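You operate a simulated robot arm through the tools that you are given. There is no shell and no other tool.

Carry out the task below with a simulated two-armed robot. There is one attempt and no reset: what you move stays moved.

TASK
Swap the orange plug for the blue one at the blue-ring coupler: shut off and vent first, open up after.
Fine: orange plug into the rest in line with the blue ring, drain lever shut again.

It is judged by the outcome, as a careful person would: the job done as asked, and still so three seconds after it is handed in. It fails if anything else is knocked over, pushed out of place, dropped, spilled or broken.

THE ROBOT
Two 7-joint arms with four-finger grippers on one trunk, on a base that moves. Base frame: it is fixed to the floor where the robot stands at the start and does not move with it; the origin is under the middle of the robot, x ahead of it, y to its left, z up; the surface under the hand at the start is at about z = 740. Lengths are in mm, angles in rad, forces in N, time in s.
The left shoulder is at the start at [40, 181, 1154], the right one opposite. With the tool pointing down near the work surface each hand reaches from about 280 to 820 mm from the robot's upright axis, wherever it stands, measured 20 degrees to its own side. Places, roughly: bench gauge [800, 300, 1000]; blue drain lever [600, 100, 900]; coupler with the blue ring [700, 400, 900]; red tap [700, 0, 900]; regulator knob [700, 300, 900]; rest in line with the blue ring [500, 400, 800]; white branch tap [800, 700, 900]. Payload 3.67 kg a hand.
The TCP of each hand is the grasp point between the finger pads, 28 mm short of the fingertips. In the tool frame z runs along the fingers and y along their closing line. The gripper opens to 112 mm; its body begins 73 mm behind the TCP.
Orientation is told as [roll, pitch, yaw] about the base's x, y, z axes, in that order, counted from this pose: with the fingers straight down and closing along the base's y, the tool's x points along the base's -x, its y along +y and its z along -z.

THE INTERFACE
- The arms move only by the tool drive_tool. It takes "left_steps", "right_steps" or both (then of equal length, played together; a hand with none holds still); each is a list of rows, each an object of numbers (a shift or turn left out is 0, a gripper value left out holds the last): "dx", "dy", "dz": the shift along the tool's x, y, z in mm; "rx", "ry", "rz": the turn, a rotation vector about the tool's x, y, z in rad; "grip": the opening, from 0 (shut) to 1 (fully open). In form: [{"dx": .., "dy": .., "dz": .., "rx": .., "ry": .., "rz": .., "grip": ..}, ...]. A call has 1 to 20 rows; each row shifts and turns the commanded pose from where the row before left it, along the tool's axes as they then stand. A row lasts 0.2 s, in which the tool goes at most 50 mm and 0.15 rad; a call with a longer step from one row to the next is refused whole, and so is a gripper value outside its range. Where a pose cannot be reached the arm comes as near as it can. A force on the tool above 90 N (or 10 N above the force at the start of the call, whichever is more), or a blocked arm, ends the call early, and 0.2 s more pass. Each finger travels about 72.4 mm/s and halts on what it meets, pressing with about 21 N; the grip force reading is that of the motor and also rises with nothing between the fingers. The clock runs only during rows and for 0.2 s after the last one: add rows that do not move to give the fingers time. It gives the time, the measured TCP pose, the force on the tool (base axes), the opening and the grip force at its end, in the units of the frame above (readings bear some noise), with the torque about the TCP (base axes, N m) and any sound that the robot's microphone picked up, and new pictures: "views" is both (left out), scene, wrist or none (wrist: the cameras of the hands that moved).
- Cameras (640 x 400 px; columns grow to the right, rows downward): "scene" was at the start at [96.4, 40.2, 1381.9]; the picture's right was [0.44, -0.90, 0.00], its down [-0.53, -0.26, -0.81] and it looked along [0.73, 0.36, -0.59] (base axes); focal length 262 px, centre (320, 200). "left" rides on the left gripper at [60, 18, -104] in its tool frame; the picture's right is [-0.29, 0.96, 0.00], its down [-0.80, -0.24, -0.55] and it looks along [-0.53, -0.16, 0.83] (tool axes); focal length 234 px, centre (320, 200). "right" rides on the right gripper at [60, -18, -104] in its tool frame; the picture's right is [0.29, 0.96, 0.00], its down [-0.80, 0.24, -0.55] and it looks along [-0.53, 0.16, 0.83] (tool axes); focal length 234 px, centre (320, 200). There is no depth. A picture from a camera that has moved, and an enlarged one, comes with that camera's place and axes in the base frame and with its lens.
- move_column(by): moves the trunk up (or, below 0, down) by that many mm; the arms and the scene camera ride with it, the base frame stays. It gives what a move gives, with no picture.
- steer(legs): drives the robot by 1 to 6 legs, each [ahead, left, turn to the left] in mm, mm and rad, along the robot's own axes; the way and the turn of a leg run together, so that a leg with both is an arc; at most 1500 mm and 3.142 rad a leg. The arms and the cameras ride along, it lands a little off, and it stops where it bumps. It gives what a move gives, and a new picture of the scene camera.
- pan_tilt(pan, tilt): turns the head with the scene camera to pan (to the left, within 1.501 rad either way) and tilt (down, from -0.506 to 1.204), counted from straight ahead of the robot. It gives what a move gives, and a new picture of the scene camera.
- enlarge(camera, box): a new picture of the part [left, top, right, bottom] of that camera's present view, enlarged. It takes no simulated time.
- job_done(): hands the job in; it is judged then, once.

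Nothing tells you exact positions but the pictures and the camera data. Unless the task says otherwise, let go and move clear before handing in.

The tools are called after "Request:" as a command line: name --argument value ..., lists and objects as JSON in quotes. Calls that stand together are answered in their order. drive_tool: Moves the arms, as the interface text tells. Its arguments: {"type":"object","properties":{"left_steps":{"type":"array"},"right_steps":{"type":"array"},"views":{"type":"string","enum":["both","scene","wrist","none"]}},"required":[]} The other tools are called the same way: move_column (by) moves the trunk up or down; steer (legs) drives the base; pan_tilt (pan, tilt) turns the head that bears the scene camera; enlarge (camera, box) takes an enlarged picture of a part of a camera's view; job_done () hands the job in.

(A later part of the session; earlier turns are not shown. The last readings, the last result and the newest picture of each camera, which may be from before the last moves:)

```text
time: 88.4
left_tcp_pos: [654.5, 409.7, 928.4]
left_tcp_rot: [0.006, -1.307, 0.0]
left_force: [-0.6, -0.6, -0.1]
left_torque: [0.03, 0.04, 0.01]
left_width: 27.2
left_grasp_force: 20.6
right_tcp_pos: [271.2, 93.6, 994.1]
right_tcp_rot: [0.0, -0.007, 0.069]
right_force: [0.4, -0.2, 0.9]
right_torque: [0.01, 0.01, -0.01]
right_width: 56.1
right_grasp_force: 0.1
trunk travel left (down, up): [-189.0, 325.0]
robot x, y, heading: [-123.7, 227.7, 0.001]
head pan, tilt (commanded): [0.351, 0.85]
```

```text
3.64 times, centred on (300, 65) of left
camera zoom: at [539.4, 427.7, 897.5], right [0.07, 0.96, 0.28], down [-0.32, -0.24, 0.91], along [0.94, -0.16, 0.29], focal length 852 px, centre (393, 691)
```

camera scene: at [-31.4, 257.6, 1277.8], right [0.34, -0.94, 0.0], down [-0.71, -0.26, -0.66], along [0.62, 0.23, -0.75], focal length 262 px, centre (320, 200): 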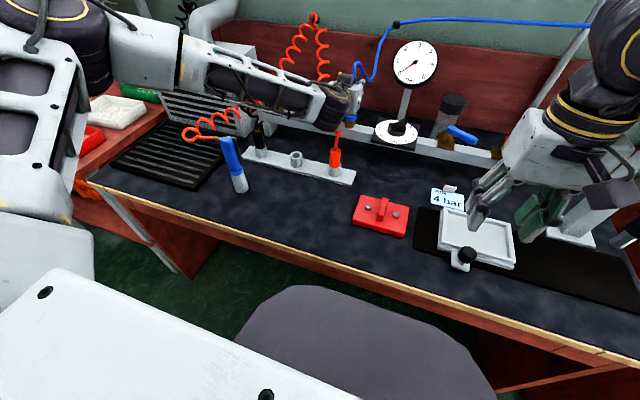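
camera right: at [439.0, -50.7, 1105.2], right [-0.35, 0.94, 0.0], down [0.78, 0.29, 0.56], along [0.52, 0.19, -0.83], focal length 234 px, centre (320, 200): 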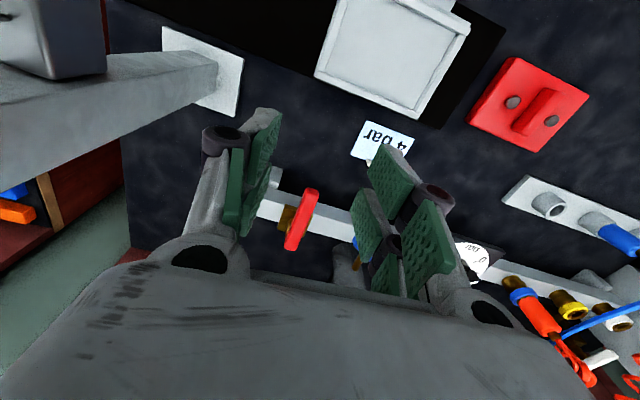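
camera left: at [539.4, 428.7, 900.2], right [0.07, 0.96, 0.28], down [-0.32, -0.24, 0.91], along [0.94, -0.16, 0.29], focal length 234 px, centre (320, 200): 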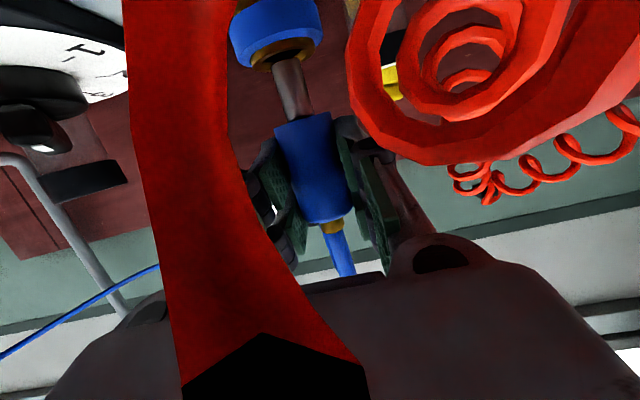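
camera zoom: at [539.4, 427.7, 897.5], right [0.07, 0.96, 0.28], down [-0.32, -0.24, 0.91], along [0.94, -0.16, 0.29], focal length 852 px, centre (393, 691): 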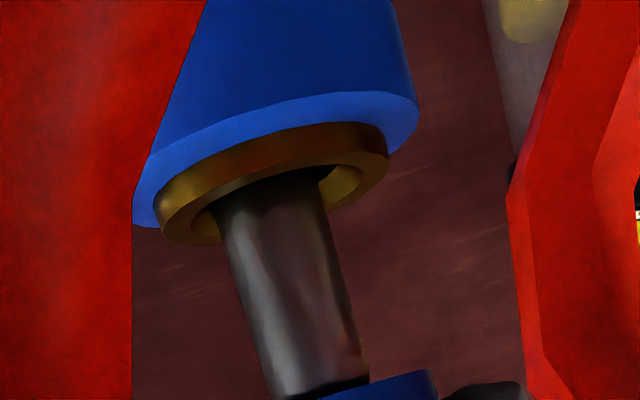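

Request:
drive_tool --left_steps '[{"dx": 1.45, "dz": 0.39}, {"dx": 1.45, "dz": 0.39}, {"dx": 1.45, "dz": 0.39}, {}]' --views "none"

Request:
enlarge --camera "left" --box '[240, 10, 360, 120]'

```text
time: 89.4
left_tcp_pos: [655.7, 410.0, 925.7]
left_tcp_rot: [0.004, -1.305, 0.003]
left_force: [0.2, 0.0, -0.6]
left_torque: [0.01, 0.03, -0.03]
left_width: 27.6
left_grasp_force: 20.7
right_tcp_pos: [271.8, 93.1, 994.4]
right_tcp_rot: [0.001, -0.006, 0.071]
right_force: [-0.3, 0.2, -0.3]
right_torque: [-0.02, -0.02, 0.02]
right_width: 56.1
right_grasp_force: 0.2
trunk travel left (down, up): [-189.0, 325.0]
robot x, y, heading: [-123.9, 227.0, 0.005]
head pan, tilt (commanded): [0.351, 0.85]
```

```text
3.64 times, centred on (300, 65) of left
camera zoom: at [539.3, 428.0, 893.3], right [0.07, 0.96, 0.28], down [-0.32, -0.24, 0.91], along [0.94, -0.16, 0.29], focal length 852 px, centre (393, 691)
```

zoom: 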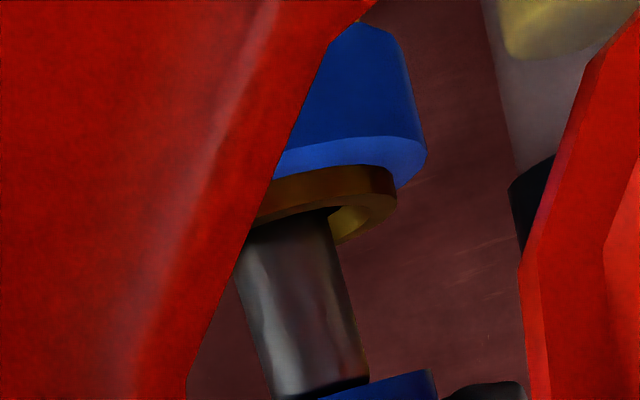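

The nipple is inside the coupler with no side force. I continue down in small steps.

Request:
drive_tool --left_steps '[{"dx": 1.93, "dz": 0.53}, {"dx": 1.93, "dz": 0.53}, {"dx": 1.93, "dz": 0.53}, {}]' --views "none"

Request:
enlarge --camera "left" --box '[240, 10, 360, 120]'

```text
time: 90.4
left_tcp_pos: [655.0, 411.7, 918.2]
left_tcp_rot: [0.003, -1.305, 0.0]
left_force: [0.2, 0.1, -1.7]
left_torque: [0.01, 0.01, -0.05]
left_width: 27.5
left_grasp_force: 20.8
right_tcp_pos: [271.2, 92.8, 993.5]
right_tcp_rot: [0.0, -0.005, 0.07]
right_force: [-0.4, 0.5, 0.5]
right_torque: [-0.05, 0.01, 0.01]
right_width: 56.1
right_grasp_force: 0.1
trunk travel left (down, up): [-189.0, 325.0]
robot x, y, heading: [-124.1, 227.9, 0.002]
head pan, tilt (commanded): [0.351, 0.85]
```

```text
3.64 times, centred on (300, 65) of left
camera zoom: at [539.1, 428.4, 887.3], right [0.07, 0.96, 0.28], down [-0.32, -0.24, 0.91], along [0.94, -0.16, 0.29], focal length 852 px, centre (393, 691)
```

zoom: 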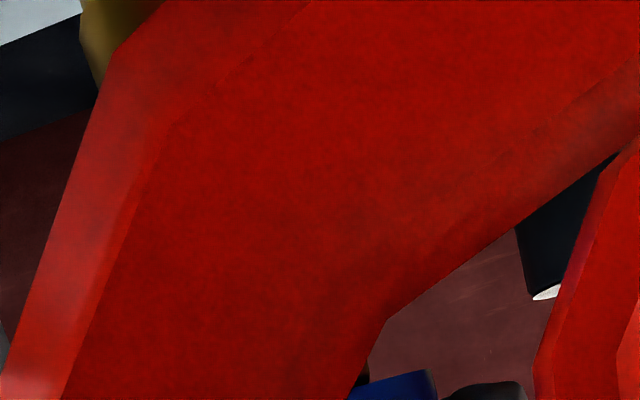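

Request:
drive_tool --left_steps '[{"dx": 1.45, "dz": 0.39}, {"dx": 1.45, "dz": 0.39}, {"dx": 1.45, "dz": 0.39}, {"dx": 1.45, "dz": 0.39}, {}]' --views "none"

Request:
enlarge --camera "left" --box '[220, 10, 440, 230]'

```text
time: 91.6
left_tcp_pos: [655.0, 409.7, 912.2]
left_tcp_rot: [0.004, -1.307, -0.002]
left_force: [-0.4, 0.2, -1.1]
left_torque: [0.01, 0.01, -0.03]
left_width: 27.4
left_grasp_force: 20.6
right_tcp_pos: [273.1, 94.3, 993.5]
right_tcp_rot: [0.001, -0.006, 0.07]
right_force: [-1.2, -0.5, -0.3]
right_torque: [-0.01, 0.03, 0.03]
right_width: 55.9
right_grasp_force: 0.1
trunk travel left (down, up): [-189.0, 325.0]
robot x, y, heading: [-124.0, 228.8, 0.001]
head pan, tilt (commanded): [0.351, 0.85]
```

```text
1.82 times, centred on (330, 120) of left
camera zoom: at [539.2, 428.0, 881.0], right [0.07, 0.96, 0.28], down [-0.32, -0.24, 0.91], along [0.94, -0.16, 0.29], focal length 426 px, centre (302, 346)
```

zoom: 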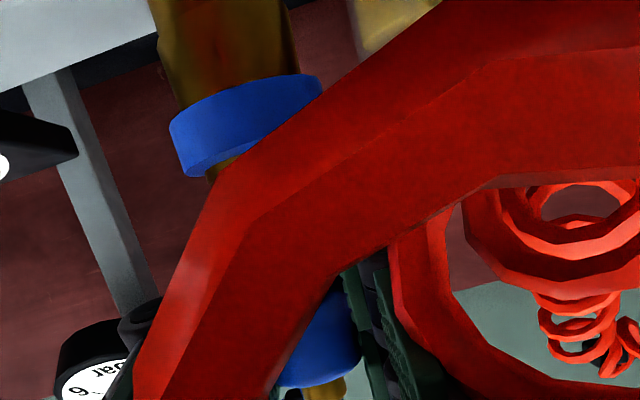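

Request:
drive_tool --left_steps '[{"dx": 1.45, "dz": 0.39}, {"dx": 1.45, "dz": 0.39}, {"dx": 0.97, "dz": 0.26}, {}]' --views "none"

Request:
enlarge --camera "left" --box '[220, 10, 440, 230]'

```text
time: 92.6
left_tcp_pos: [656.5, 409.6, 908.3]
left_tcp_rot: [0.003, -1.306, 0.003]
left_force: [-0.3, 0.3, -0.6]
left_torque: [0.02, -0.03, -0.02]
left_width: 27.6
left_grasp_force: 20.8
right_tcp_pos: [272.4, 93.0, 993.5]
right_tcp_rot: [0.002, -0.007, 0.07]
right_force: [0.6, 0.3, -0.8]
right_torque: [-0.04, 0.04, -0.02]
right_width: 55.9
right_grasp_force: 0.0
trunk travel left (down, up): [-189.0, 325.0]
robot x, y, heading: [-121.7, 231.4, -0.002]
head pan, tilt (commanded): [0.351, 0.85]
```

```text
1.82 times, centred on (330, 120) of left
camera zoom: at [539.2, 427.8, 877.3], right [0.07, 0.96, 0.28], down [-0.32, -0.24, 0.91], along [0.94, -0.16, 0.29], focal length 426 px, centre (302, 346)
```

zoom: 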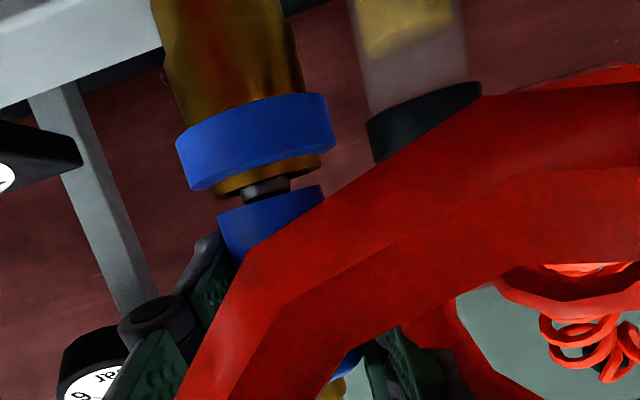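

The gap between plug body and coupler is about 3–4 mm. I push on gently until it seats.

Request:
drive_tool --left_steps '[{"dx": 0.97, "dz": 0.26}, {"dx": 0.97, "dz": 0.26}, {"dx": 0.97, "dz": 0.26}, {}]' --views "none"

Request:
enlarge --camera "left" --box '[220, 10, 440, 230]'

```text
time: 93.6
left_tcp_pos: [654.3, 410.4, 905.4]
left_tcp_rot: [0.004, -1.305, 0.001]
left_force: [-0.1, -0.9, -0.6]
left_torque: [0.01, 0.01, 0.0]
left_width: 27.7
left_grasp_force: 21.1
right_tcp_pos: [272.8, 93.0, 993.5]
right_tcp_rot: [0.001, -0.007, 0.069]
right_force: [0.2, -0.1, 0.4]
right_torque: [-0.01, 0.0, -0.03]
right_width: 56.0
right_grasp_force: 0.0
trunk travel left (down, up): [-189.0, 325.0]
robot x, y, heading: [-123.0, 228.4, 0.002]
head pan, tilt (commanded): [0.351, 0.85]
```

```text
1.82 times, centred on (330, 120) of left
camera zoom: at [539.1, 427.8, 874.2], right [0.07, 0.96, 0.28], down [-0.32, -0.24, 0.91], along [0.94, -0.16, 0.29], focal length 426 px, centre (302, 346)
```

zoom: 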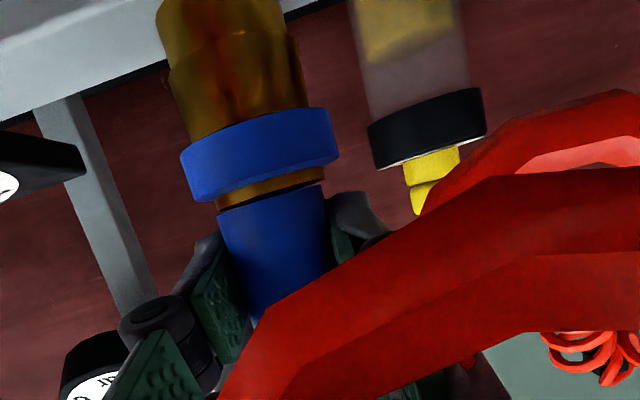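

Request:
drive_tool --left_steps '[{"dx": 0.77, "dz": 0.21}, {"dx": 0.77, "dz": 0.21}, {}]' --views "none"

Request:
enlarge --camera "left" --box '[220, 10, 440, 230]'

```text
time: 94.4
left_tcp_pos: [653.9, 410.1, 903.7]
left_tcp_rot: [0.004, -1.305, 0.001]
left_force: [0.1, -1.3, 1.9]
left_torque: [-0.04, -0.01, 0.02]
left_width: 27.5
left_grasp_force: 20.7
right_tcp_pos: [271.5, 92.6, 993.8]
right_tcp_rot: [0.0, -0.004, 0.069]
right_force: [0.1, 0.2, 0.0]
right_torque: [0.01, 0.01, -0.02]
right_width: 55.9
right_grasp_force: 0.1
trunk travel left (down, up): [-189.0, 325.0]
robot x, y, heading: [-121.3, 231.8, 0.004]
head pan, tilt (commanded): [0.351, 0.85]
```

```text
1.82 times, centred on (330, 120) of left
camera zoom: at [539.1, 427.8, 873.1], right [0.07, 0.96, 0.28], down [-0.32, -0.24, 0.91], along [0.94, -0.16, 0.29], focal length 426 px, centre (302, 346)
```

zoom: 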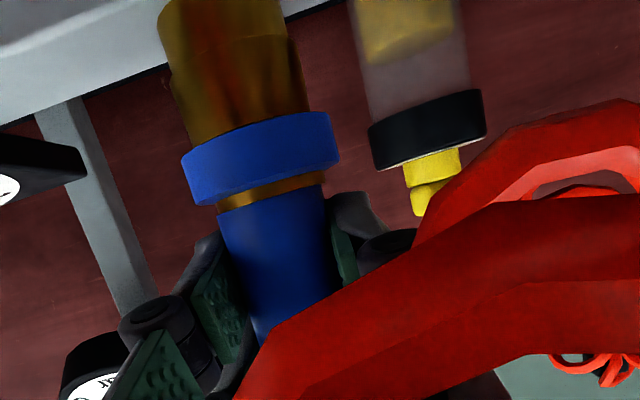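

Request:
drive_tool --left_steps '[{"dx": 0.77, "dz": 0.21}, {"dx": 0.77, "dz": 0.21}, {}]' --views "none"

```text
time: 95.2
left_tcp_pos: [654.6, 410.7, 903.5]
left_tcp_rot: [0.005, -1.308, 0.0]
left_force: [4.1, -0.9, 8.5]
left_torque: [-0.06, -0.07, 0.0]
left_width: 27.2
left_grasp_force: 21.3
right_tcp_pos: [272.8, 93.1, 994.2]
right_tcp_rot: [-0.002, -0.005, 0.07]
right_force: [0.3, -0.1, 0.6]
right_torque: [-0.04, -0.01, -0.01]
right_width: 55.9
right_grasp_force: 0.0
trunk travel left (down, up): [-189.0, 325.0]
robot x, y, heading: [-123.2, 232.3, 0.001]
head pan, tilt (commanded): [0.351, 0.85]
```

Request:
drive_tool --left_steps '[{"dx": 0.97, "dz": 0.26}, {"dx": 0.97, "dz": 0.26}, {}]' --views "none"

Request:
enlarge --camera "left" --box '[220, 10, 440, 230]'

```text
time: 96.0
left_tcp_pos: [653.9, 411.5, 902.9]
left_tcp_rot: [0.004, -1.308, 0.0]
left_force: [6.1, -2.0, 15.7]
left_torque: [-0.07, -0.27, -0.01]
left_width: 27.8
left_grasp_force: 20.7
right_tcp_pos: [271.4, 93.7, 994.4]
right_tcp_rot: [0.0, -0.005, 0.07]
right_force: [0.2, -0.7, -0.7]
right_torque: [0.02, 0.02, 0.0]
right_width: 55.9
right_grasp_force: 0.0
trunk travel left (down, up): [-189.0, 325.0]
robot x, y, heading: [-123.6, 229.9, -0.005]
head pan, tilt (commanded): [0.351, 0.85]
```

```text
1.82 times, centred on (330, 120) of left
camera zoom: at [537.9, 428.4, 872.2], right [0.07, 0.96, 0.28], down [-0.33, -0.24, 0.91], along [0.94, -0.16, 0.3], focal length 426 px, centre (302, 346)
```

zoom: 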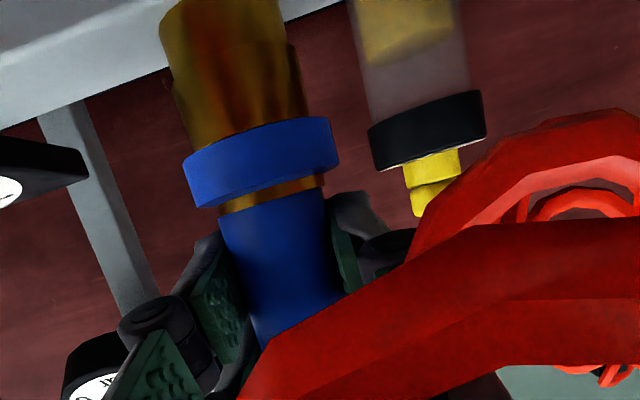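

The blue plug is seated firmly (16 N). I relieve the push, open the gripper slowly and back straight off.

Request:
drive_tool --left_steps '[{"dx": -1.9, "dz": -0.5}, {}, {"grip": 0.32}, {"grip": 0.45}, {}, {}]' --views "wrist"

Request:
enlarge --camera "left" --box '[220, 10, 440, 230]'

```text
time: 97.4
left_tcp_pos: [653.9, 410.2, 900.8]
left_tcp_rot: [0.003, -1.304, 0.002]
left_force: [0.1, 0.6, -0.1]
left_torque: [-0.05, 0.0, -0.01]
left_width: 50.6
left_grasp_force: 0.0
right_tcp_pos: [272.5, 93.0, 994.2]
right_tcp_rot: [0.0, -0.005, 0.07]
right_force: [0.4, 0.0, 0.1]
right_torque: [-0.01, -0.02, 0.0]
right_width: 55.9
right_grasp_force: 0.1
trunk travel left (down, up): [-189.0, 325.0]
robot x, y, heading: [-123.3, 227.3, 0.005]
head pan, tilt (commanded): [0.351, 0.85]
camera left: at [538.4, 428.5, 871.1], right [0.07, 0.96, 0.28], down [-0.32, -0.24, 0.91], along [0.94, -0.16, 0.29], focal length 234 px, centre (320, 200)
```

left: 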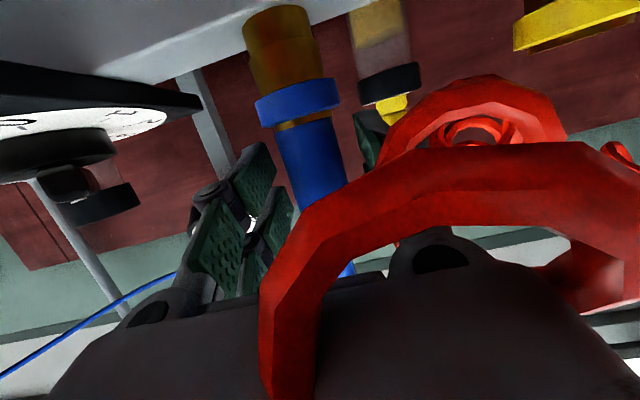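

```text
1.82 times, centred on (330, 120) of left
camera zoom: at [538.4, 428.5, 871.1], right [0.07, 0.96, 0.28], down [-0.32, -0.24, 0.91], along [0.94, -0.16, 0.29], focal length 426 px, centre (302, 346)
```

zoom: 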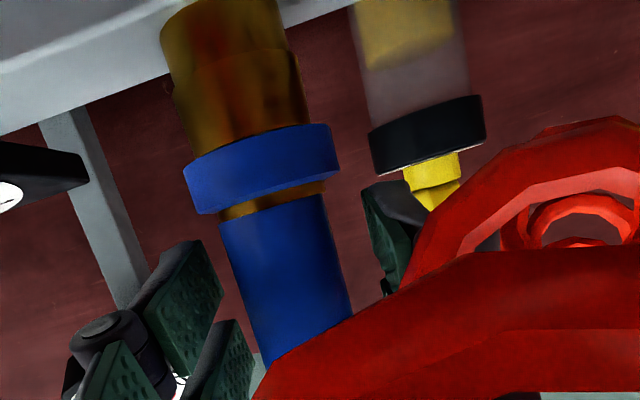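

The blue plug stays put. I back the left hand off along its fingers and then raise it clear of the orange plug.

Request:
drive_tool --left_steps '[{"dz": -15}, {"dz": -25}, {"dz": -30}, {"dz": -25}, {"dx": -28.9, "dz": -7.9}, {"dx": -28.9, "dz": -7.9}, {"dx": -28.9, "dz": -7.9}, {}]' --views "both"

Request:
enlarge --camera "scene" --box '[240, 40, 440, 220]'

```text
time: 99.2
left_tcp_pos: [563.3, 410.1, 1016.1]
left_tcp_rot: [0.005, -1.303, 0.002]
left_force: [1.0, 0.1, -0.3]
left_torque: [-0.02, -0.01, 0.0]
left_width: 50.7
left_grasp_force: 0.0
right_tcp_pos: [272.0, 94.3, 993.0]
right_tcp_rot: [0.0, -0.005, 0.067]
right_force: [-0.2, 0.0, -0.3]
right_torque: [-0.01, 0.05, -0.01]
right_width: 56.2
right_grasp_force: 0.1
trunk travel left (down, up): [-189.0, 325.0]
robot x, y, heading: [-119.8, 228.9, -0.0]
head pan, tilt (commanded): [0.351, 0.85]
camera scene: at [-31.0, 257.7, 1277.7], right [0.34, -0.94, 0.0], down [-0.71, -0.26, -0.66], along [0.62, 0.23, -0.75], focal length 262 px, centre (320, 200)
camera left: at [447.6, 427.5, 986.2], right [0.07, 0.96, 0.28], down [-0.32, -0.24, 0.91], along [0.94, -0.16, 0.29], focal length 234 px, centre (320, 200)
```

scene: 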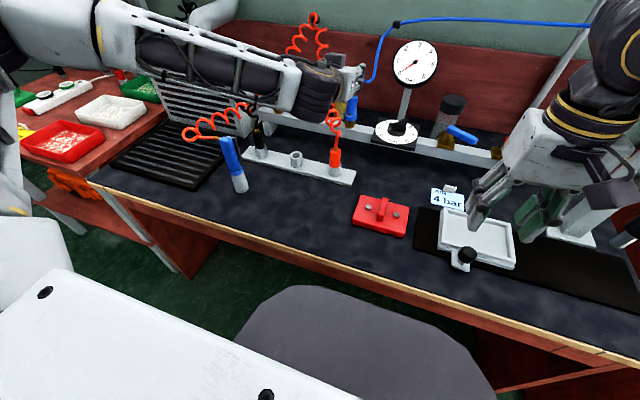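
left: 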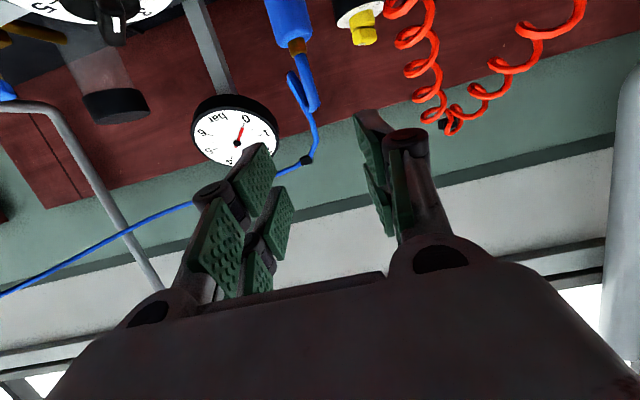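

```text
2.22 times, centred on (340, 130) of scene
camera zoom: at [-31.0, 257.7, 1277.7], right [0.34, -0.94, 0.0], down [-0.71, -0.26, -0.66], along [0.62, 0.23, -0.75], focal length 582 px, centre (276, 356)
```

zoom: 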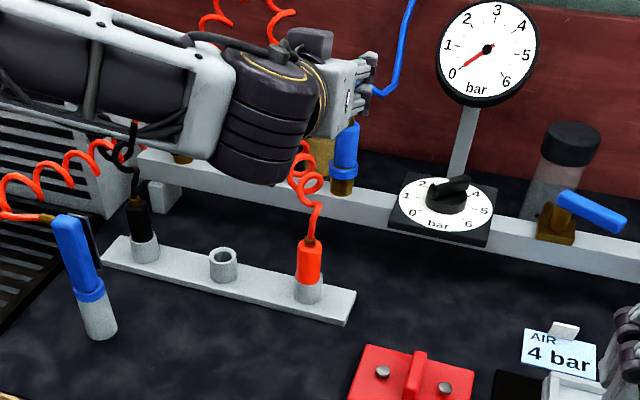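

Blue plug is in the blue-ring coupler, orange is upright in its rest. Now I retract the left hand a bit more and bring the right hand over the open blue drain lever to shut it.

Request:
drive_tool --left_steps '[{"dz": -30}, {"dz": -30}, {"dz": -30}, {}, {}, {}, {}, {}, {}, {}, {}, {}, {}, {}]' --right_steps '[{"dx": -40.2, "dy": -3.2, "dz": -0.8}, {"dx": -40.2, "dy": -3.2, "dz": -0.8}, {"dx": -40.2, "dy": -3.2, "dz": -0.8}, {"dx": -40.2, "dy": -3.2, "dz": -0.8}, {"dx": -40.2, "dy": -3.2, "dz": -0.8}, {"dx": -40.2, "dy": -3.2, "dz": -0.8}, {"dx": -40.2, "dy": -3.2, "dz": -0.8}, {"dx": -40.2, "dy": -3.2, "dz": -0.8}, {"dx": -40.2, "dy": -3.2, "dz": -0.8}, {"rz": -0.145}, {"rz": -0.145}, {"rz": -0.145}, {"rz": -0.145, "grip": 0.6}, {}]' --views "both"

Request:
enlarge --camera "right" --box '[200, 60, 440, 260]'

```text
time: 102.2
left_tcp_pos: [475.7, 408.6, 1040.9]
left_tcp_rot: [0.003, -1.305, 0.0]
left_force: [-0.1, 0.0, 0.1]
left_torque: [0.03, -0.01, -0.01]
left_width: 50.6
left_grasp_force: 0.0
right_tcp_pos: [614.7, 84.8, 982.0]
right_tcp_rot: [-0.001, -0.005, 0.401]
right_force: [0.2, -0.3, -0.4]
right_torque: [0.0, -0.01, 0.04]
right_width: 67.0
right_grasp_force: 0.1
right hand out of reach, approached as far as the arm can: row 11, 12, 13
trunk travel left (down, up): [-189.0, 325.0]
robot x, y, heading: [-124.6, 226.2, -0.004]
head pan, tilt (commanded): [0.351, 0.85]
camera scene: at [-31.5, 257.5, 1277.8], right [0.34, -0.94, 0.0], down [-0.71, -0.26, -0.66], along [0.62, 0.23, -0.75], focal length 262 px, centre (320, 200)
camera right: at [567.3, 43.8, 1085.5], right [-0.64, 0.77, 0.0], down [0.64, 0.53, 0.56], along [0.43, 0.36, -0.83], focal length 234 px, centre (320, 200)
camera left: at [360.6, 427.0, 1009.6], right [0.07, 0.96, 0.28], down [-0.32, -0.24, 0.91], along [0.94, -0.16, 0.29], focal length 234 px, centre (320, 200)
```

scene: 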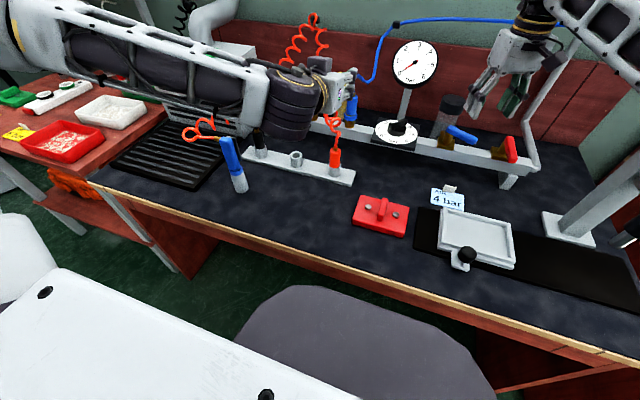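
right: 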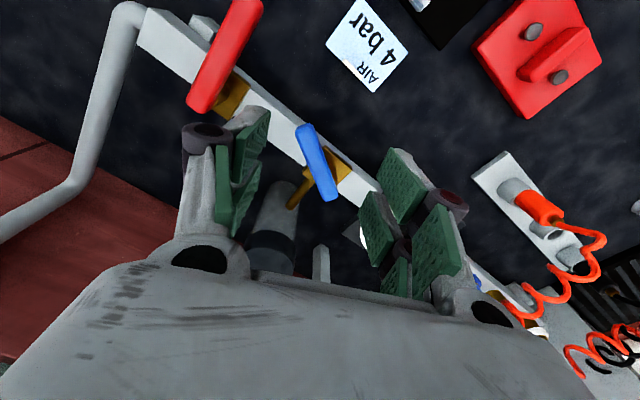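
left: 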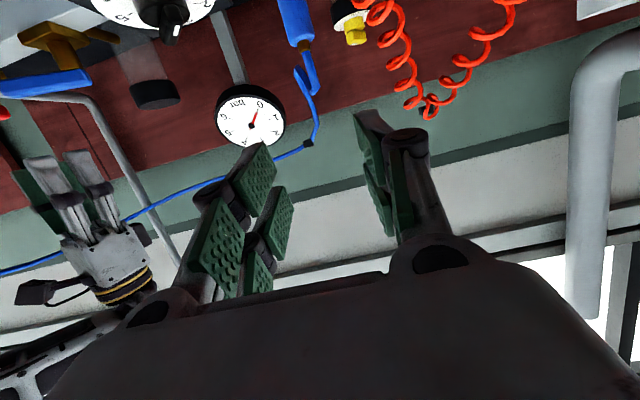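

```text
2.00 times, centred on (320, 160) of right
camera zoom: at [567.3, 43.8, 1085.5], right [-0.64, 0.77, 0.0], down [0.64, 0.53, 0.56], along [0.43, 0.36, -0.83], focal length 468 px, centre (320, 280)
```

zoom: 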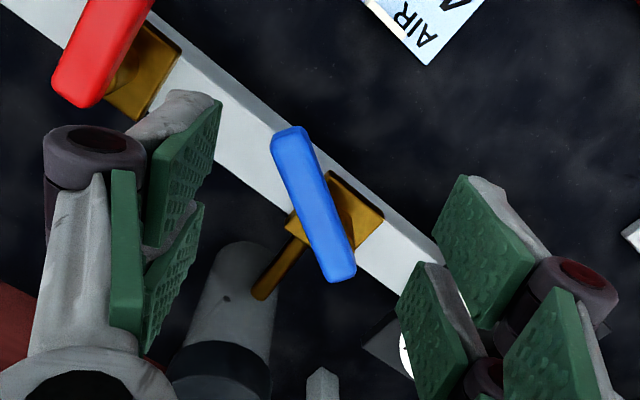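

At this distance the wrist can't turn enough. I pull the right hand back a little, then drive the base 100 mm forward again for better reach.

Request:
drive_tool --right_steps '[{"dx": 33, "dz": -5}, {"dx": 33, "dz": -5}, {"dx": 33, "dz": -5}, {}]' --views "none"

Request:
steer --legs '[[105, 0, 0]]'

```text
time: 103.2
left_tcp_pos: [476.8, 409.5, 1039.5]
left_tcp_rot: [0.003, -1.303, 0.003]
left_force: [0.8, 0.0, -1.2]
left_torque: [0.01, -0.03, -0.01]
left_width: 50.3
left_grasp_force: 0.1
right_tcp_pos: [524.7, 45.6, 995.4]
right_tcp_rot: [-0.002, -0.004, 0.404]
right_force: [0.1, -0.5, -0.6]
right_torque: [0.02, -0.01, 0.01]
right_width: 67.0
right_grasp_force: 0.1
trunk travel left (down, up): [-189.0, 325.0]
robot x, y, heading: [-122.2, 231.0, -0.0]
head pan, tilt (commanded): [0.351, 0.85]
```

```text
time: 104.4
left_tcp_pos: [582.2, 410.9, 1039.8]
left_tcp_rot: [0.002, -1.304, 0.004]
left_force: [0.9, 1.3, 0.0]
left_torque: [0.01, 0.0, 0.02]
left_width: 50.2
left_grasp_force: 0.1
right_tcp_pos: [630.3, 45.5, 995.1]
right_tcp_rot: [0.0, -0.006, 0.404]
right_force: [0.0, 0.0, -0.8]
right_torque: [0.02, 0.05, 0.01]
right_width: 67.2
right_grasp_force: 0.0
trunk travel left (down, up): [-189.0, 325.0]
robot x, y, heading: [-20.7, 228.1, 0.004]
head pan, tilt (commanded): [0.351, 0.85]
camera scene: at [74.1, 257.7, 1277.7], right [0.34, -0.94, 0.0], down [-0.71, -0.26, -0.66], along [0.62, 0.23, -0.75], focal length 262 px, centre (320, 200)
```

scene: 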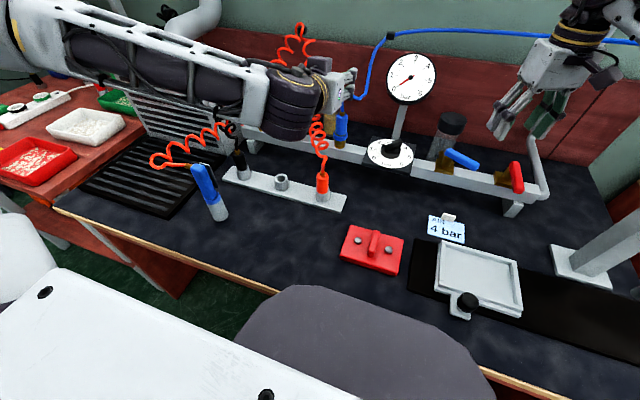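

Request:
drive_tool --right_steps '[{"dx": -11.4, "dy": 19.4}, {"dx": -11.4, "dy": 19.4}, {"rz": -0.145}, {"rz": -0.145}, {"dz": 30}, {}]' --views "both"

Request:
enlarge --camera "right" --box '[200, 60, 440, 260]'

```text
time: 105.8
left_tcp_pos: [579.8, 409.4, 1039.8]
left_tcp_rot: [0.003, -1.305, 0.001]
left_force: [-0.4, -0.5, -0.2]
left_torque: [-0.01, 0.01, -0.03]
left_width: 50.6
left_grasp_force: 0.1
right_tcp_pos: [633.3, 91.0, 996.0]
right_tcp_rot: [-0.004, -0.004, 0.647]
right_force: [-0.1, -0.8, 0.4]
right_torque: [0.0, 0.01, 0.0]
right_width: 67.0
right_grasp_force: 0.1
right hand out of reach, approached as far as the arm can: row 5
trunk travel left (down, up): [-189.0, 325.0]
robot x, y, heading: [-17.7, 229.9, 0.0]
head pan, tilt (commanded): [0.351, 0.85]
camera scene: at [73.2, 257.7, 1277.8], right [0.34, -0.94, 0.0], down [-0.71, -0.26, -0.66], along [0.62, 0.23, -0.75], focal length 262 px, centre (320, 200)
camera right: at [597.2, 40.3, 1100.1], right [-0.81, 0.59, 0.0], down [0.49, 0.67, 0.56], along [0.33, 0.45, -0.83], focal length 234 px, centre (320, 200)
```

scene: 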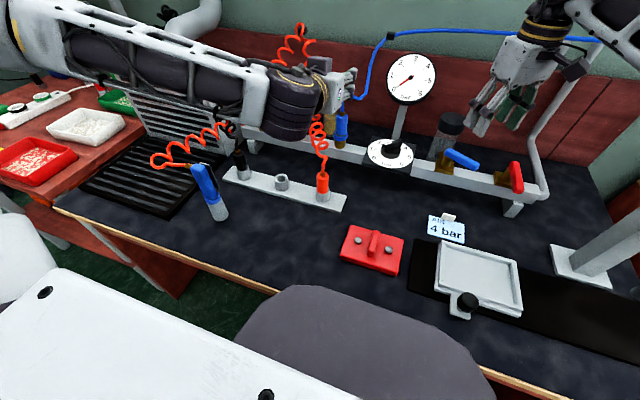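
right: 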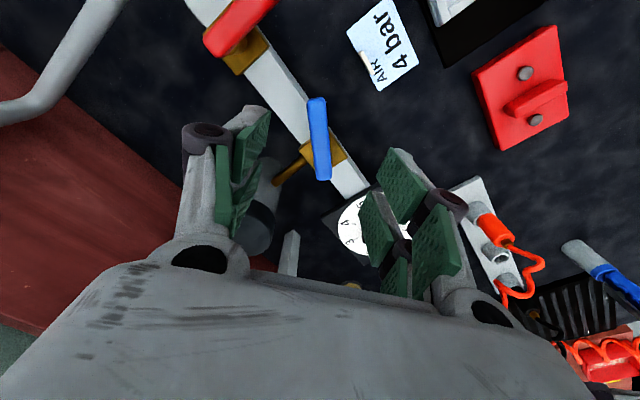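

```text
2.00 times, centred on (320, 160) of right
camera zoom: at [597.2, 40.3, 1100.1], right [-0.81, 0.59, 0.0], down [0.49, 0.67, 0.56], along [0.33, 0.45, -0.83], focal length 468 px, centre (320, 280)
```

zoom: 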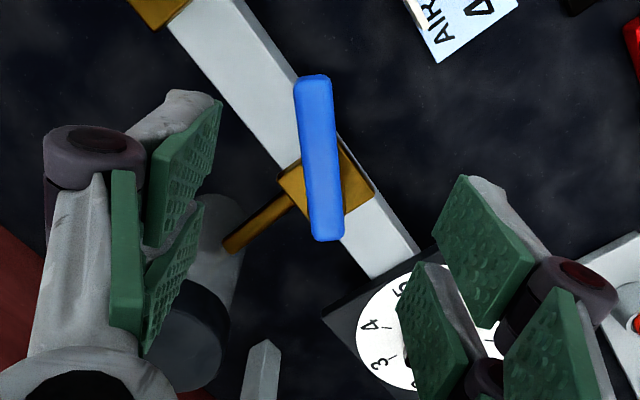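

I restore the trunk to its original height, where this wrist angle was reachable.

Request:
move_column --by 86

Request:
drive_tool --right_steps '[{"dz": 35}, {"dz": 35}, {"dz": 35}, {"dz": 30}, {}]' --views "both"

Request:
enlarge --camera "right" --box '[200, 60, 440, 260]'

```text
time: 107.0
left_tcp_pos: [581.4, 410.1, 1125.7]
left_tcp_rot: [0.002, -1.302, 0.002]
left_force: [0.0, -0.1, 0.0]
left_torque: [0.01, 0.0, 0.0]
left_width: 50.5
left_grasp_force: 0.0
right_tcp_pos: [634.9, 89.8, 1081.5]
right_tcp_rot: [-0.005, -0.005, 0.646]
right_force: [0.7, -0.8, 0.0]
right_torque: [0.0, 0.0, -0.02]
right_width: 67.2
right_grasp_force: 0.0
trunk travel left (down, up): [-275.0, 239.0]
robot x, y, heading: [-19.8, 228.2, 0.001]
head pan, tilt (commanded): [0.351, 0.85]
```

```text
time: 108.2
left_tcp_pos: [580.5, 410.4, 1126.2]
left_tcp_rot: [0.003, -1.305, 0.002]
left_force: [0.0, -0.5, -0.2]
left_torque: [0.02, 0.01, 0.02]
left_width: 50.3
left_grasp_force: 0.0
right_tcp_pos: [634.2, 90.1, 947.9]
right_tcp_rot: [-0.003, -0.005, 0.646]
right_force: [-0.8, 0.0, -0.1]
right_torque: [0.01, -0.01, 0.02]
right_width: 67.3
right_grasp_force: 0.0
trunk travel left (down, up): [-275.0, 239.0]
robot x, y, heading: [-18.6, 229.5, 0.003]
head pan, tilt (commanded): [0.351, 0.85]
camera scene: at [72.8, 257.9, 1363.3], right [0.34, -0.94, 0.0], down [-0.71, -0.26, -0.66], along [0.62, 0.23, -0.75], focal length 262 px, centre (320, 200)
camera right: at [597.0, 40.2, 1050.2], right [-0.81, 0.59, 0.0], down [0.49, 0.67, 0.56], along [0.33, 0.45, -0.83], focal length 234 px, centre (320, 200)
```

scene: 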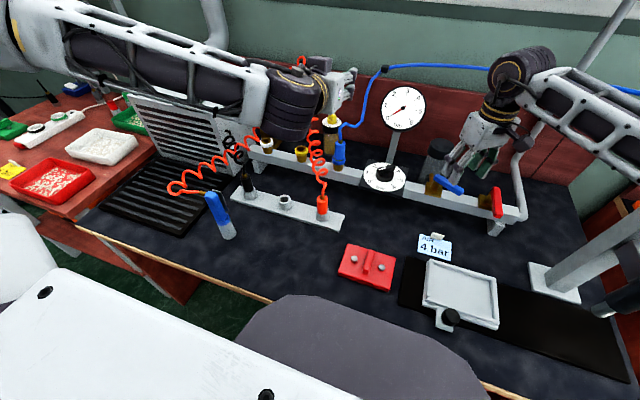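
right: 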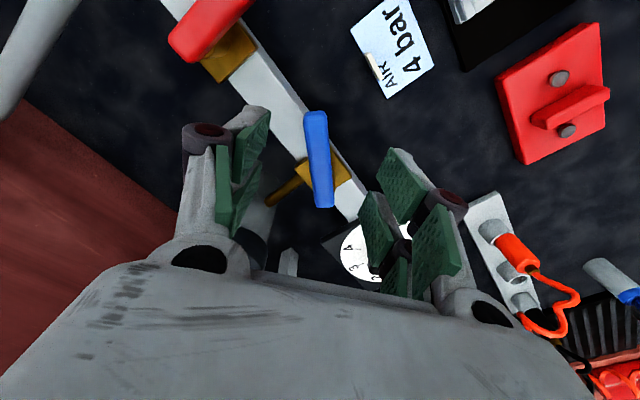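

```text
2.00 times, centred on (320, 160) of right
camera zoom: at [597.0, 40.2, 1050.2], right [-0.81, 0.59, 0.0], down [0.49, 0.67, 0.56], along [0.33, 0.45, -0.83], focal length 468 px, centre (320, 280)
```

zoom: 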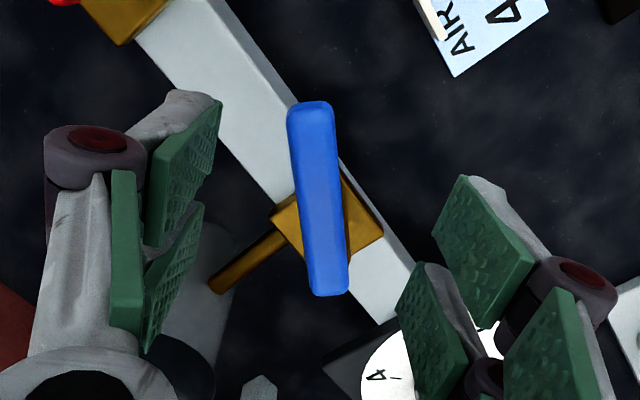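

The lever lies between the open fingers. I descend to straddle it and narrow the fingers gently so it lines up with the hand.

Request:
drive_tool --right_steps '[{"dz": 22}, {"dz": 22}, {"dz": 22}, {"grip": 0.45}, {}, {"grip": 0.28}, {}, {}, {}]' --views "wrist"

Request:
enlarge --camera "scene" --box '[370, 70, 530, 240]'

```text
time: 110.2
left_tcp_pos: [580.2, 409.8, 1126.7]
left_tcp_rot: [0.003, -1.306, 0.002]
left_force: [0.9, -0.1, -0.8]
left_torque: [-0.03, -0.03, 0.01]
left_width: 50.5
left_grasp_force: 0.1
right_tcp_pos: [633.0, 90.9, 880.7]
right_tcp_rot: [-0.002, -0.006, 0.648]
right_force: [-16.4, 5.7, 1.5]
right_torque: [-0.08, 0.39, 0.86]
right_width: 35.4
right_grasp_force: 22.5
trunk travel left (down, up): [-275.0, 239.0]
robot x, y, heading: [-19.2, 232.3, -0.002]
head pan, tilt (commanded): [0.351, 0.85]
camera right: at [597.4, 40.8, 985.0], right [-0.81, 0.59, 0.0], down [0.49, 0.67, 0.56], along [0.33, 0.45, -0.83], focal length 234 px, centre (320, 200)
```

right: 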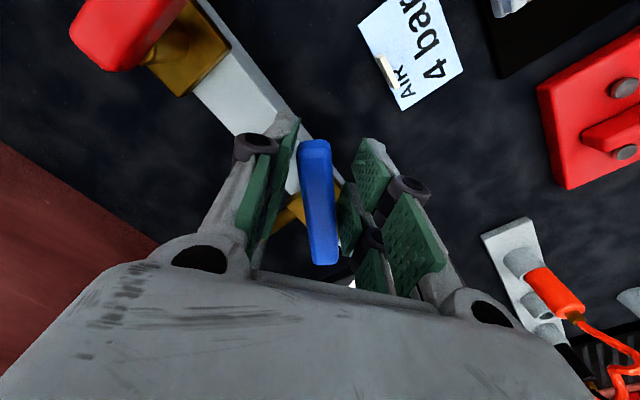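

```text
2.35 times, centred on (450, 155) of scene
camera zoom: at [72.4, 257.8, 1363.3], right [0.34, -0.94, 0.0], down [-0.71, -0.26, -0.66], along [0.62, 0.23, -0.75], focal length 616 px, centre (14, 306)
```

zoom: 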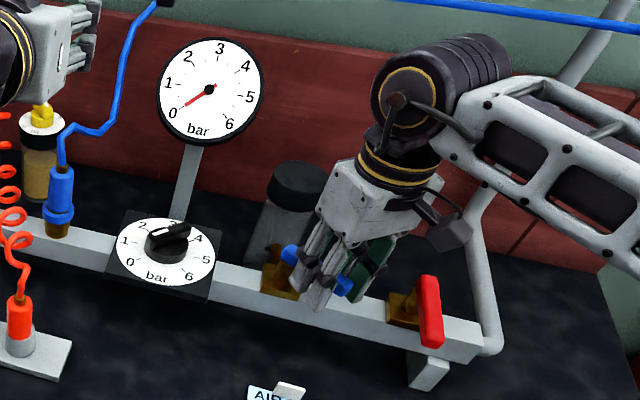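

The inner finger is pressing on the lever hub, so I open slightly and push the lever sideways with the outer finger instead, toward shut.

Request:
drive_tool --right_steps '[{"grip": 0.4}, {}, {"dy": 5, "dx": 2}, {"dy": 5, "dx": 1}, {"dy": 5}]' --views "wrist"

Request:
enlarge --camera "scene" --box '[370, 70, 530, 240]'

```text
time: 111.4
left_tcp_pos: [581.4, 410.8, 1125.3]
left_tcp_rot: [0.005, -1.306, 0.003]
left_force: [0.2, -0.3, 0.9]
left_torque: [-0.02, -0.02, 0.01]
left_width: 50.4
left_grasp_force: 0.1
right_tcp_pos: [623.8, 100.2, 881.5]
right_tcp_rot: [-0.003, -0.005, 0.645]
right_force: [-0.8, -1.0, 0.2]
right_torque: [-0.02, -0.01, 0.02]
right_width: 45.5
right_grasp_force: 0.6
trunk travel left (down, up): [-275.0, 239.0]
robot x, y, heading: [-21.1, 232.9, -0.002]
head pan, tilt (commanded): [0.351, 0.85]
camera right: at [586.6, 50.4, 984.4], right [-0.81, 0.59, 0.0], down [0.49, 0.67, 0.56], along [0.33, 0.45, -0.83], focal length 234 px, centre (320, 200)
```

right: 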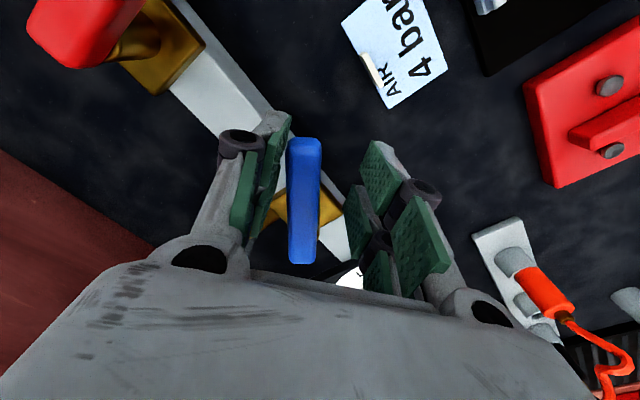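

```text
2.35 times, centred on (450, 155) of scene
camera zoom: at [73.1, 257.6, 1363.2], right [0.34, -0.94, 0.0], down [-0.71, -0.26, -0.66], along [0.62, 0.23, -0.75], focal length 616 px, centre (14, 306)
```

zoom: 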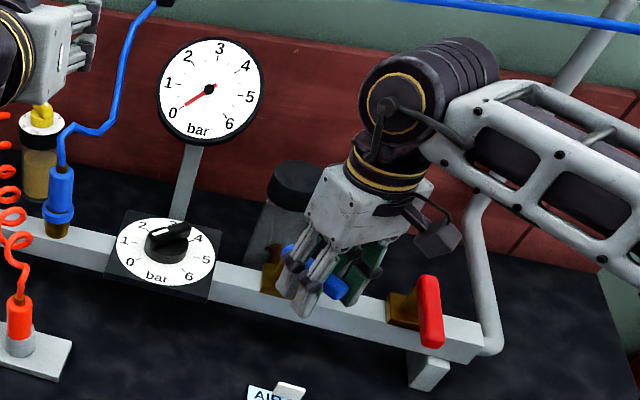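

The lever moved toward shut (about 50° now). I continue the clockwise arc.

Request:
drive_tool --right_steps '[{"dy": 5.6, "dx": -0.3, "rz": 0.12}, {"dy": 5.6, "dx": -0.3, "rz": 0.12}, {"dy": 5.6, "dx": -0.3, "rz": 0.12}, {"dy": 5.6, "dx": -0.3, "rz": 0.12}]' --views "wrist"

Request:
enlarge --camera "scene" --box '[370, 70, 530, 240]'

```text
time: 112.4
left_tcp_pos: [581.3, 410.0, 1126.4]
left_tcp_rot: [0.003, -1.305, 0.001]
left_force: [-0.3, -0.1, -0.2]
left_torque: [0.01, 0.01, -0.03]
left_width: 50.6
left_grasp_force: 0.2
right_tcp_pos: [614.5, 121.1, 879.7]
right_tcp_rot: [0.0, -0.006, 0.164]
right_force: [0.0, -1.9, 0.0]
right_torque: [-0.03, 0.02, 0.04]
right_width: 45.7
right_grasp_force: 0.3
trunk travel left (down, up): [-275.0, 239.0]
robot x, y, heading: [-18.4, 227.5, 0.001]
head pan, tilt (commanded): [0.351, 0.85]
camera right: at [558.8, 94.1, 984.4], right [-0.44, 0.9, 0.0], down [0.74, 0.37, 0.56], along [0.5, 0.24, -0.83], focal length 234 px, centre (320, 200)
```

right: 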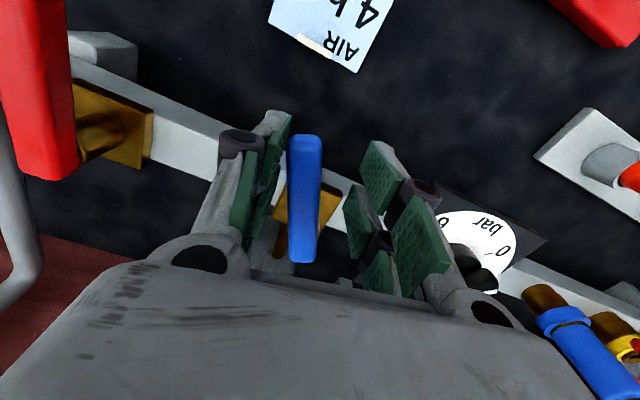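

```text
2.35 times, centred on (450, 155) of scene
camera zoom: at [73.2, 257.6, 1363.2], right [0.34, -0.94, 0.0], down [-0.71, -0.26, -0.66], along [0.62, 0.23, -0.75], focal length 616 px, centre (14, 306)
```

zoom: 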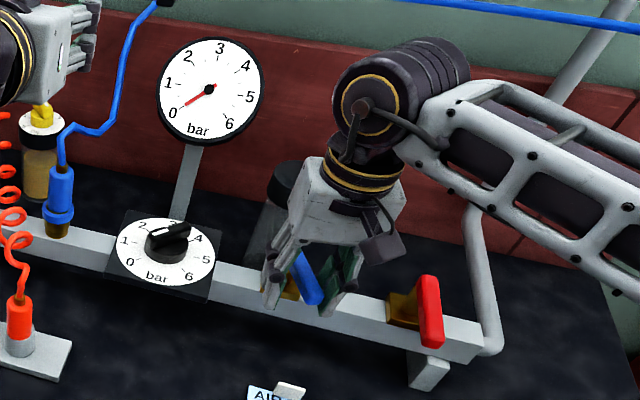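

Request:
drive_tool --right_steps '[{"dy": 5.6, "dx": -0.3, "rz": 0.12}, {"dy": 5.6, "dx": -0.3, "rz": 0.12}, {"dy": 5.6, "dx": -0.3, "rz": 0.12}, {}]' --views "wrist"

Request:
enlarge --camera "scene" --box '[370, 70, 530, 240]'

```text
time: 113.4
left_tcp_pos: [581.5, 410.9, 1126.8]
left_tcp_rot: [0.002, -1.304, 0.002]
left_force: [-0.3, -0.2, 0.7]
left_torque: [-0.04, 0.02, 0.05]
left_width: 50.5
left_grasp_force: 0.0
right_tcp_pos: [615.3, 138.3, 880.3]
right_tcp_rot: [0.0, -0.006, -0.197]
right_force: [-0.1, -0.6, 0.1]
right_torque: [0.03, -0.01, -0.01]
right_width: 45.2
right_grasp_force: 0.1
trunk travel left (down, up): [-275.0, 239.0]
robot x, y, heading: [-15.1, 227.1, 0.002]
head pan, tilt (commanded): [0.351, 0.85]
camera right: at [553.2, 132.2, 984.2], right [-0.1, 1.0, 0.0], down [0.83, 0.08, 0.56], along [0.56, 0.05, -0.83], focal length 234 px, centre (320, 200)
```

right: 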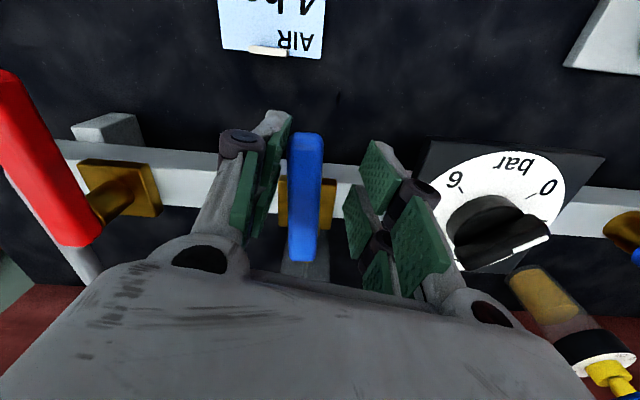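

```text
2.35 times, centred on (450, 155) of scene
camera zoom: at [73.1, 257.5, 1363.2], right [0.34, -0.94, 0.0], down [-0.71, -0.26, -0.66], along [0.62, 0.23, -0.75], focal length 616 px, centre (14, 306)
```

zoom: 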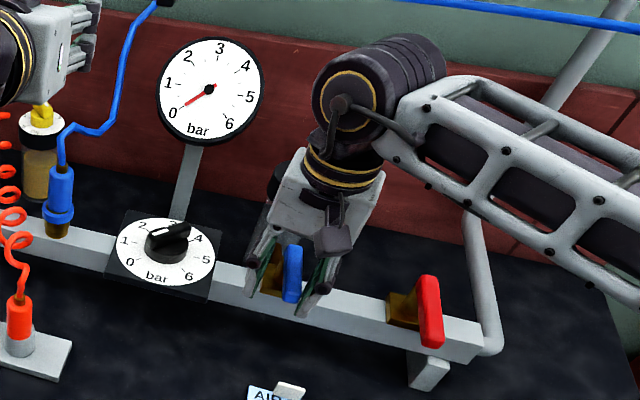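

The drain lever is nearly square again. I nudge it the last couple of degrees until it meets its stop.

Request:
drive_tool --right_steps '[{"dy": 2.8, "rz": 0.06}, {"dy": 2.5, "rz": 0.04}, {}]' --views "none"

```text
time: 114.2
left_tcp_pos: [581.4, 407.8, 1127.1]
left_tcp_rot: [0.007, -1.305, -0.001]
left_force: [-0.6, 0.1, -0.7]
left_torque: [0.01, 0.04, 0.02]
left_width: 50.5
left_grasp_force: 0.0
right_tcp_pos: [616.7, 140.9, 881.2]
right_tcp_rot: [0.001, -0.005, -0.295]
right_force: [1.2, -10.0, -0.4]
right_torque: [-0.17, -0.04, 0.29]
right_width: 49.8
right_grasp_force: 4.4
trunk travel left (down, up): [-275.0, 239.0]
robot x, y, heading: [-18.8, 229.9, 0.003]
head pan, tilt (commanded): [0.351, 0.85]
```

The lever is against its stop — drain shut. I release, lift, and go over to the red tap handle.

Request:
drive_tool --right_steps '[{"dy": -6, "grip": 0.55}, {}, {"dz": -30}, {"dz": -40}, {"dz": -30}, {"rz": -0.148}, {"rz": -0.147}, {"dy": -37, "dx": 3.5}, {"dy": -37, "dx": 3.5}, {"dy": -36, "dx": 3.5}, {"dy": -33, "dx": 3}, {}]' --views "both"

Request:
enlarge --camera "scene" --box '[370, 70, 530, 240]'

Request:
enlarge --camera "right" --box '[200, 60, 440, 260]'

```text
time: 116.8
left_tcp_pos: [582.0, 412.0, 1126.2]
left_tcp_rot: [0.002, -1.306, 0.005]
left_force: [0.3, 0.2, -0.1]
left_torque: [-0.02, 0.04, -0.01]
left_width: 50.5
left_grasp_force: 0.0
right_tcp_pos: [600.6, -6.3, 982.2]
right_tcp_rot: [-0.003, -0.006, 0.0]
right_force: [-0.3, 0.1, -0.9]
right_torque: [0.0, -0.02, -0.02]
right_width: 61.5
right_grasp_force: 0.0
trunk travel left (down, up): [-275.0, 239.0]
robot x, y, heading: [-18.1, 228.7, 0.0]
head pan, tilt (commanded): [0.351, 0.85]
camera scene: at [73.4, 258.7, 1363.2], right [0.34, -0.94, 0.0], down [-0.71, -0.26, -0.66], along [0.62, 0.23, -0.75], focal length 262 px, centre (320, 200)
camera right: at [540.3, -23.7, 1084.8], right [-0.29, 0.96, 0.0], down [0.79, 0.24, 0.56], along [0.54, 0.16, -0.83], focal length 234 px, centre (320, 200)
```

scene: 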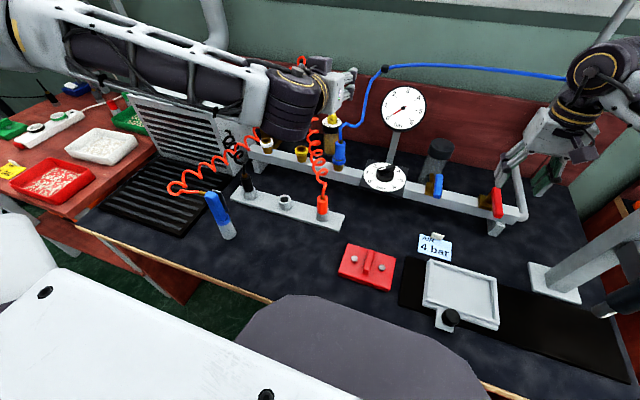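
right: 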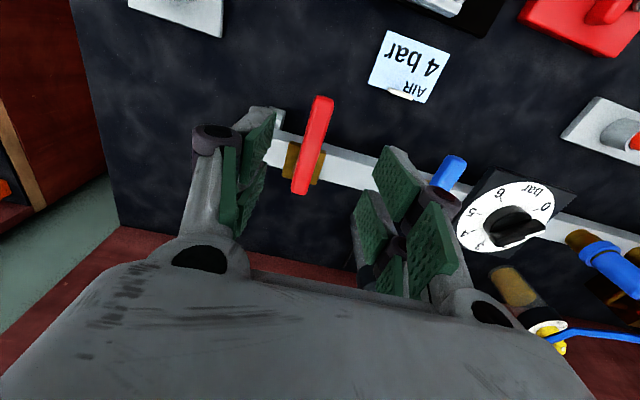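

```text
2.35 times, centred on (450, 155) of scene
camera zoom: at [73.4, 258.7, 1363.2], right [0.34, -0.94, 0.0], down [-0.71, -0.26, -0.66], along [0.62, 0.23, -0.75], focal length 616 px, centre (14, 306)
```

zoom: 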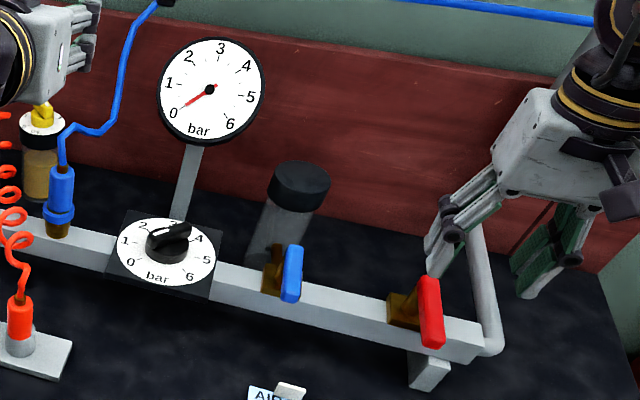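

```text
2.00 times, centred on (320, 160) of right
camera zoom: at [540.3, -23.7, 1084.8], right [-0.29, 0.96, 0.0], down [0.79, 0.24, 0.56], along [0.54, 0.16, -0.83], focal length 468 px, centre (320, 280)
```

zoom: 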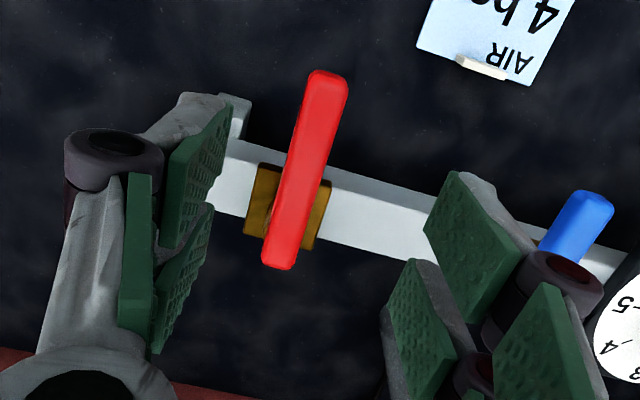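

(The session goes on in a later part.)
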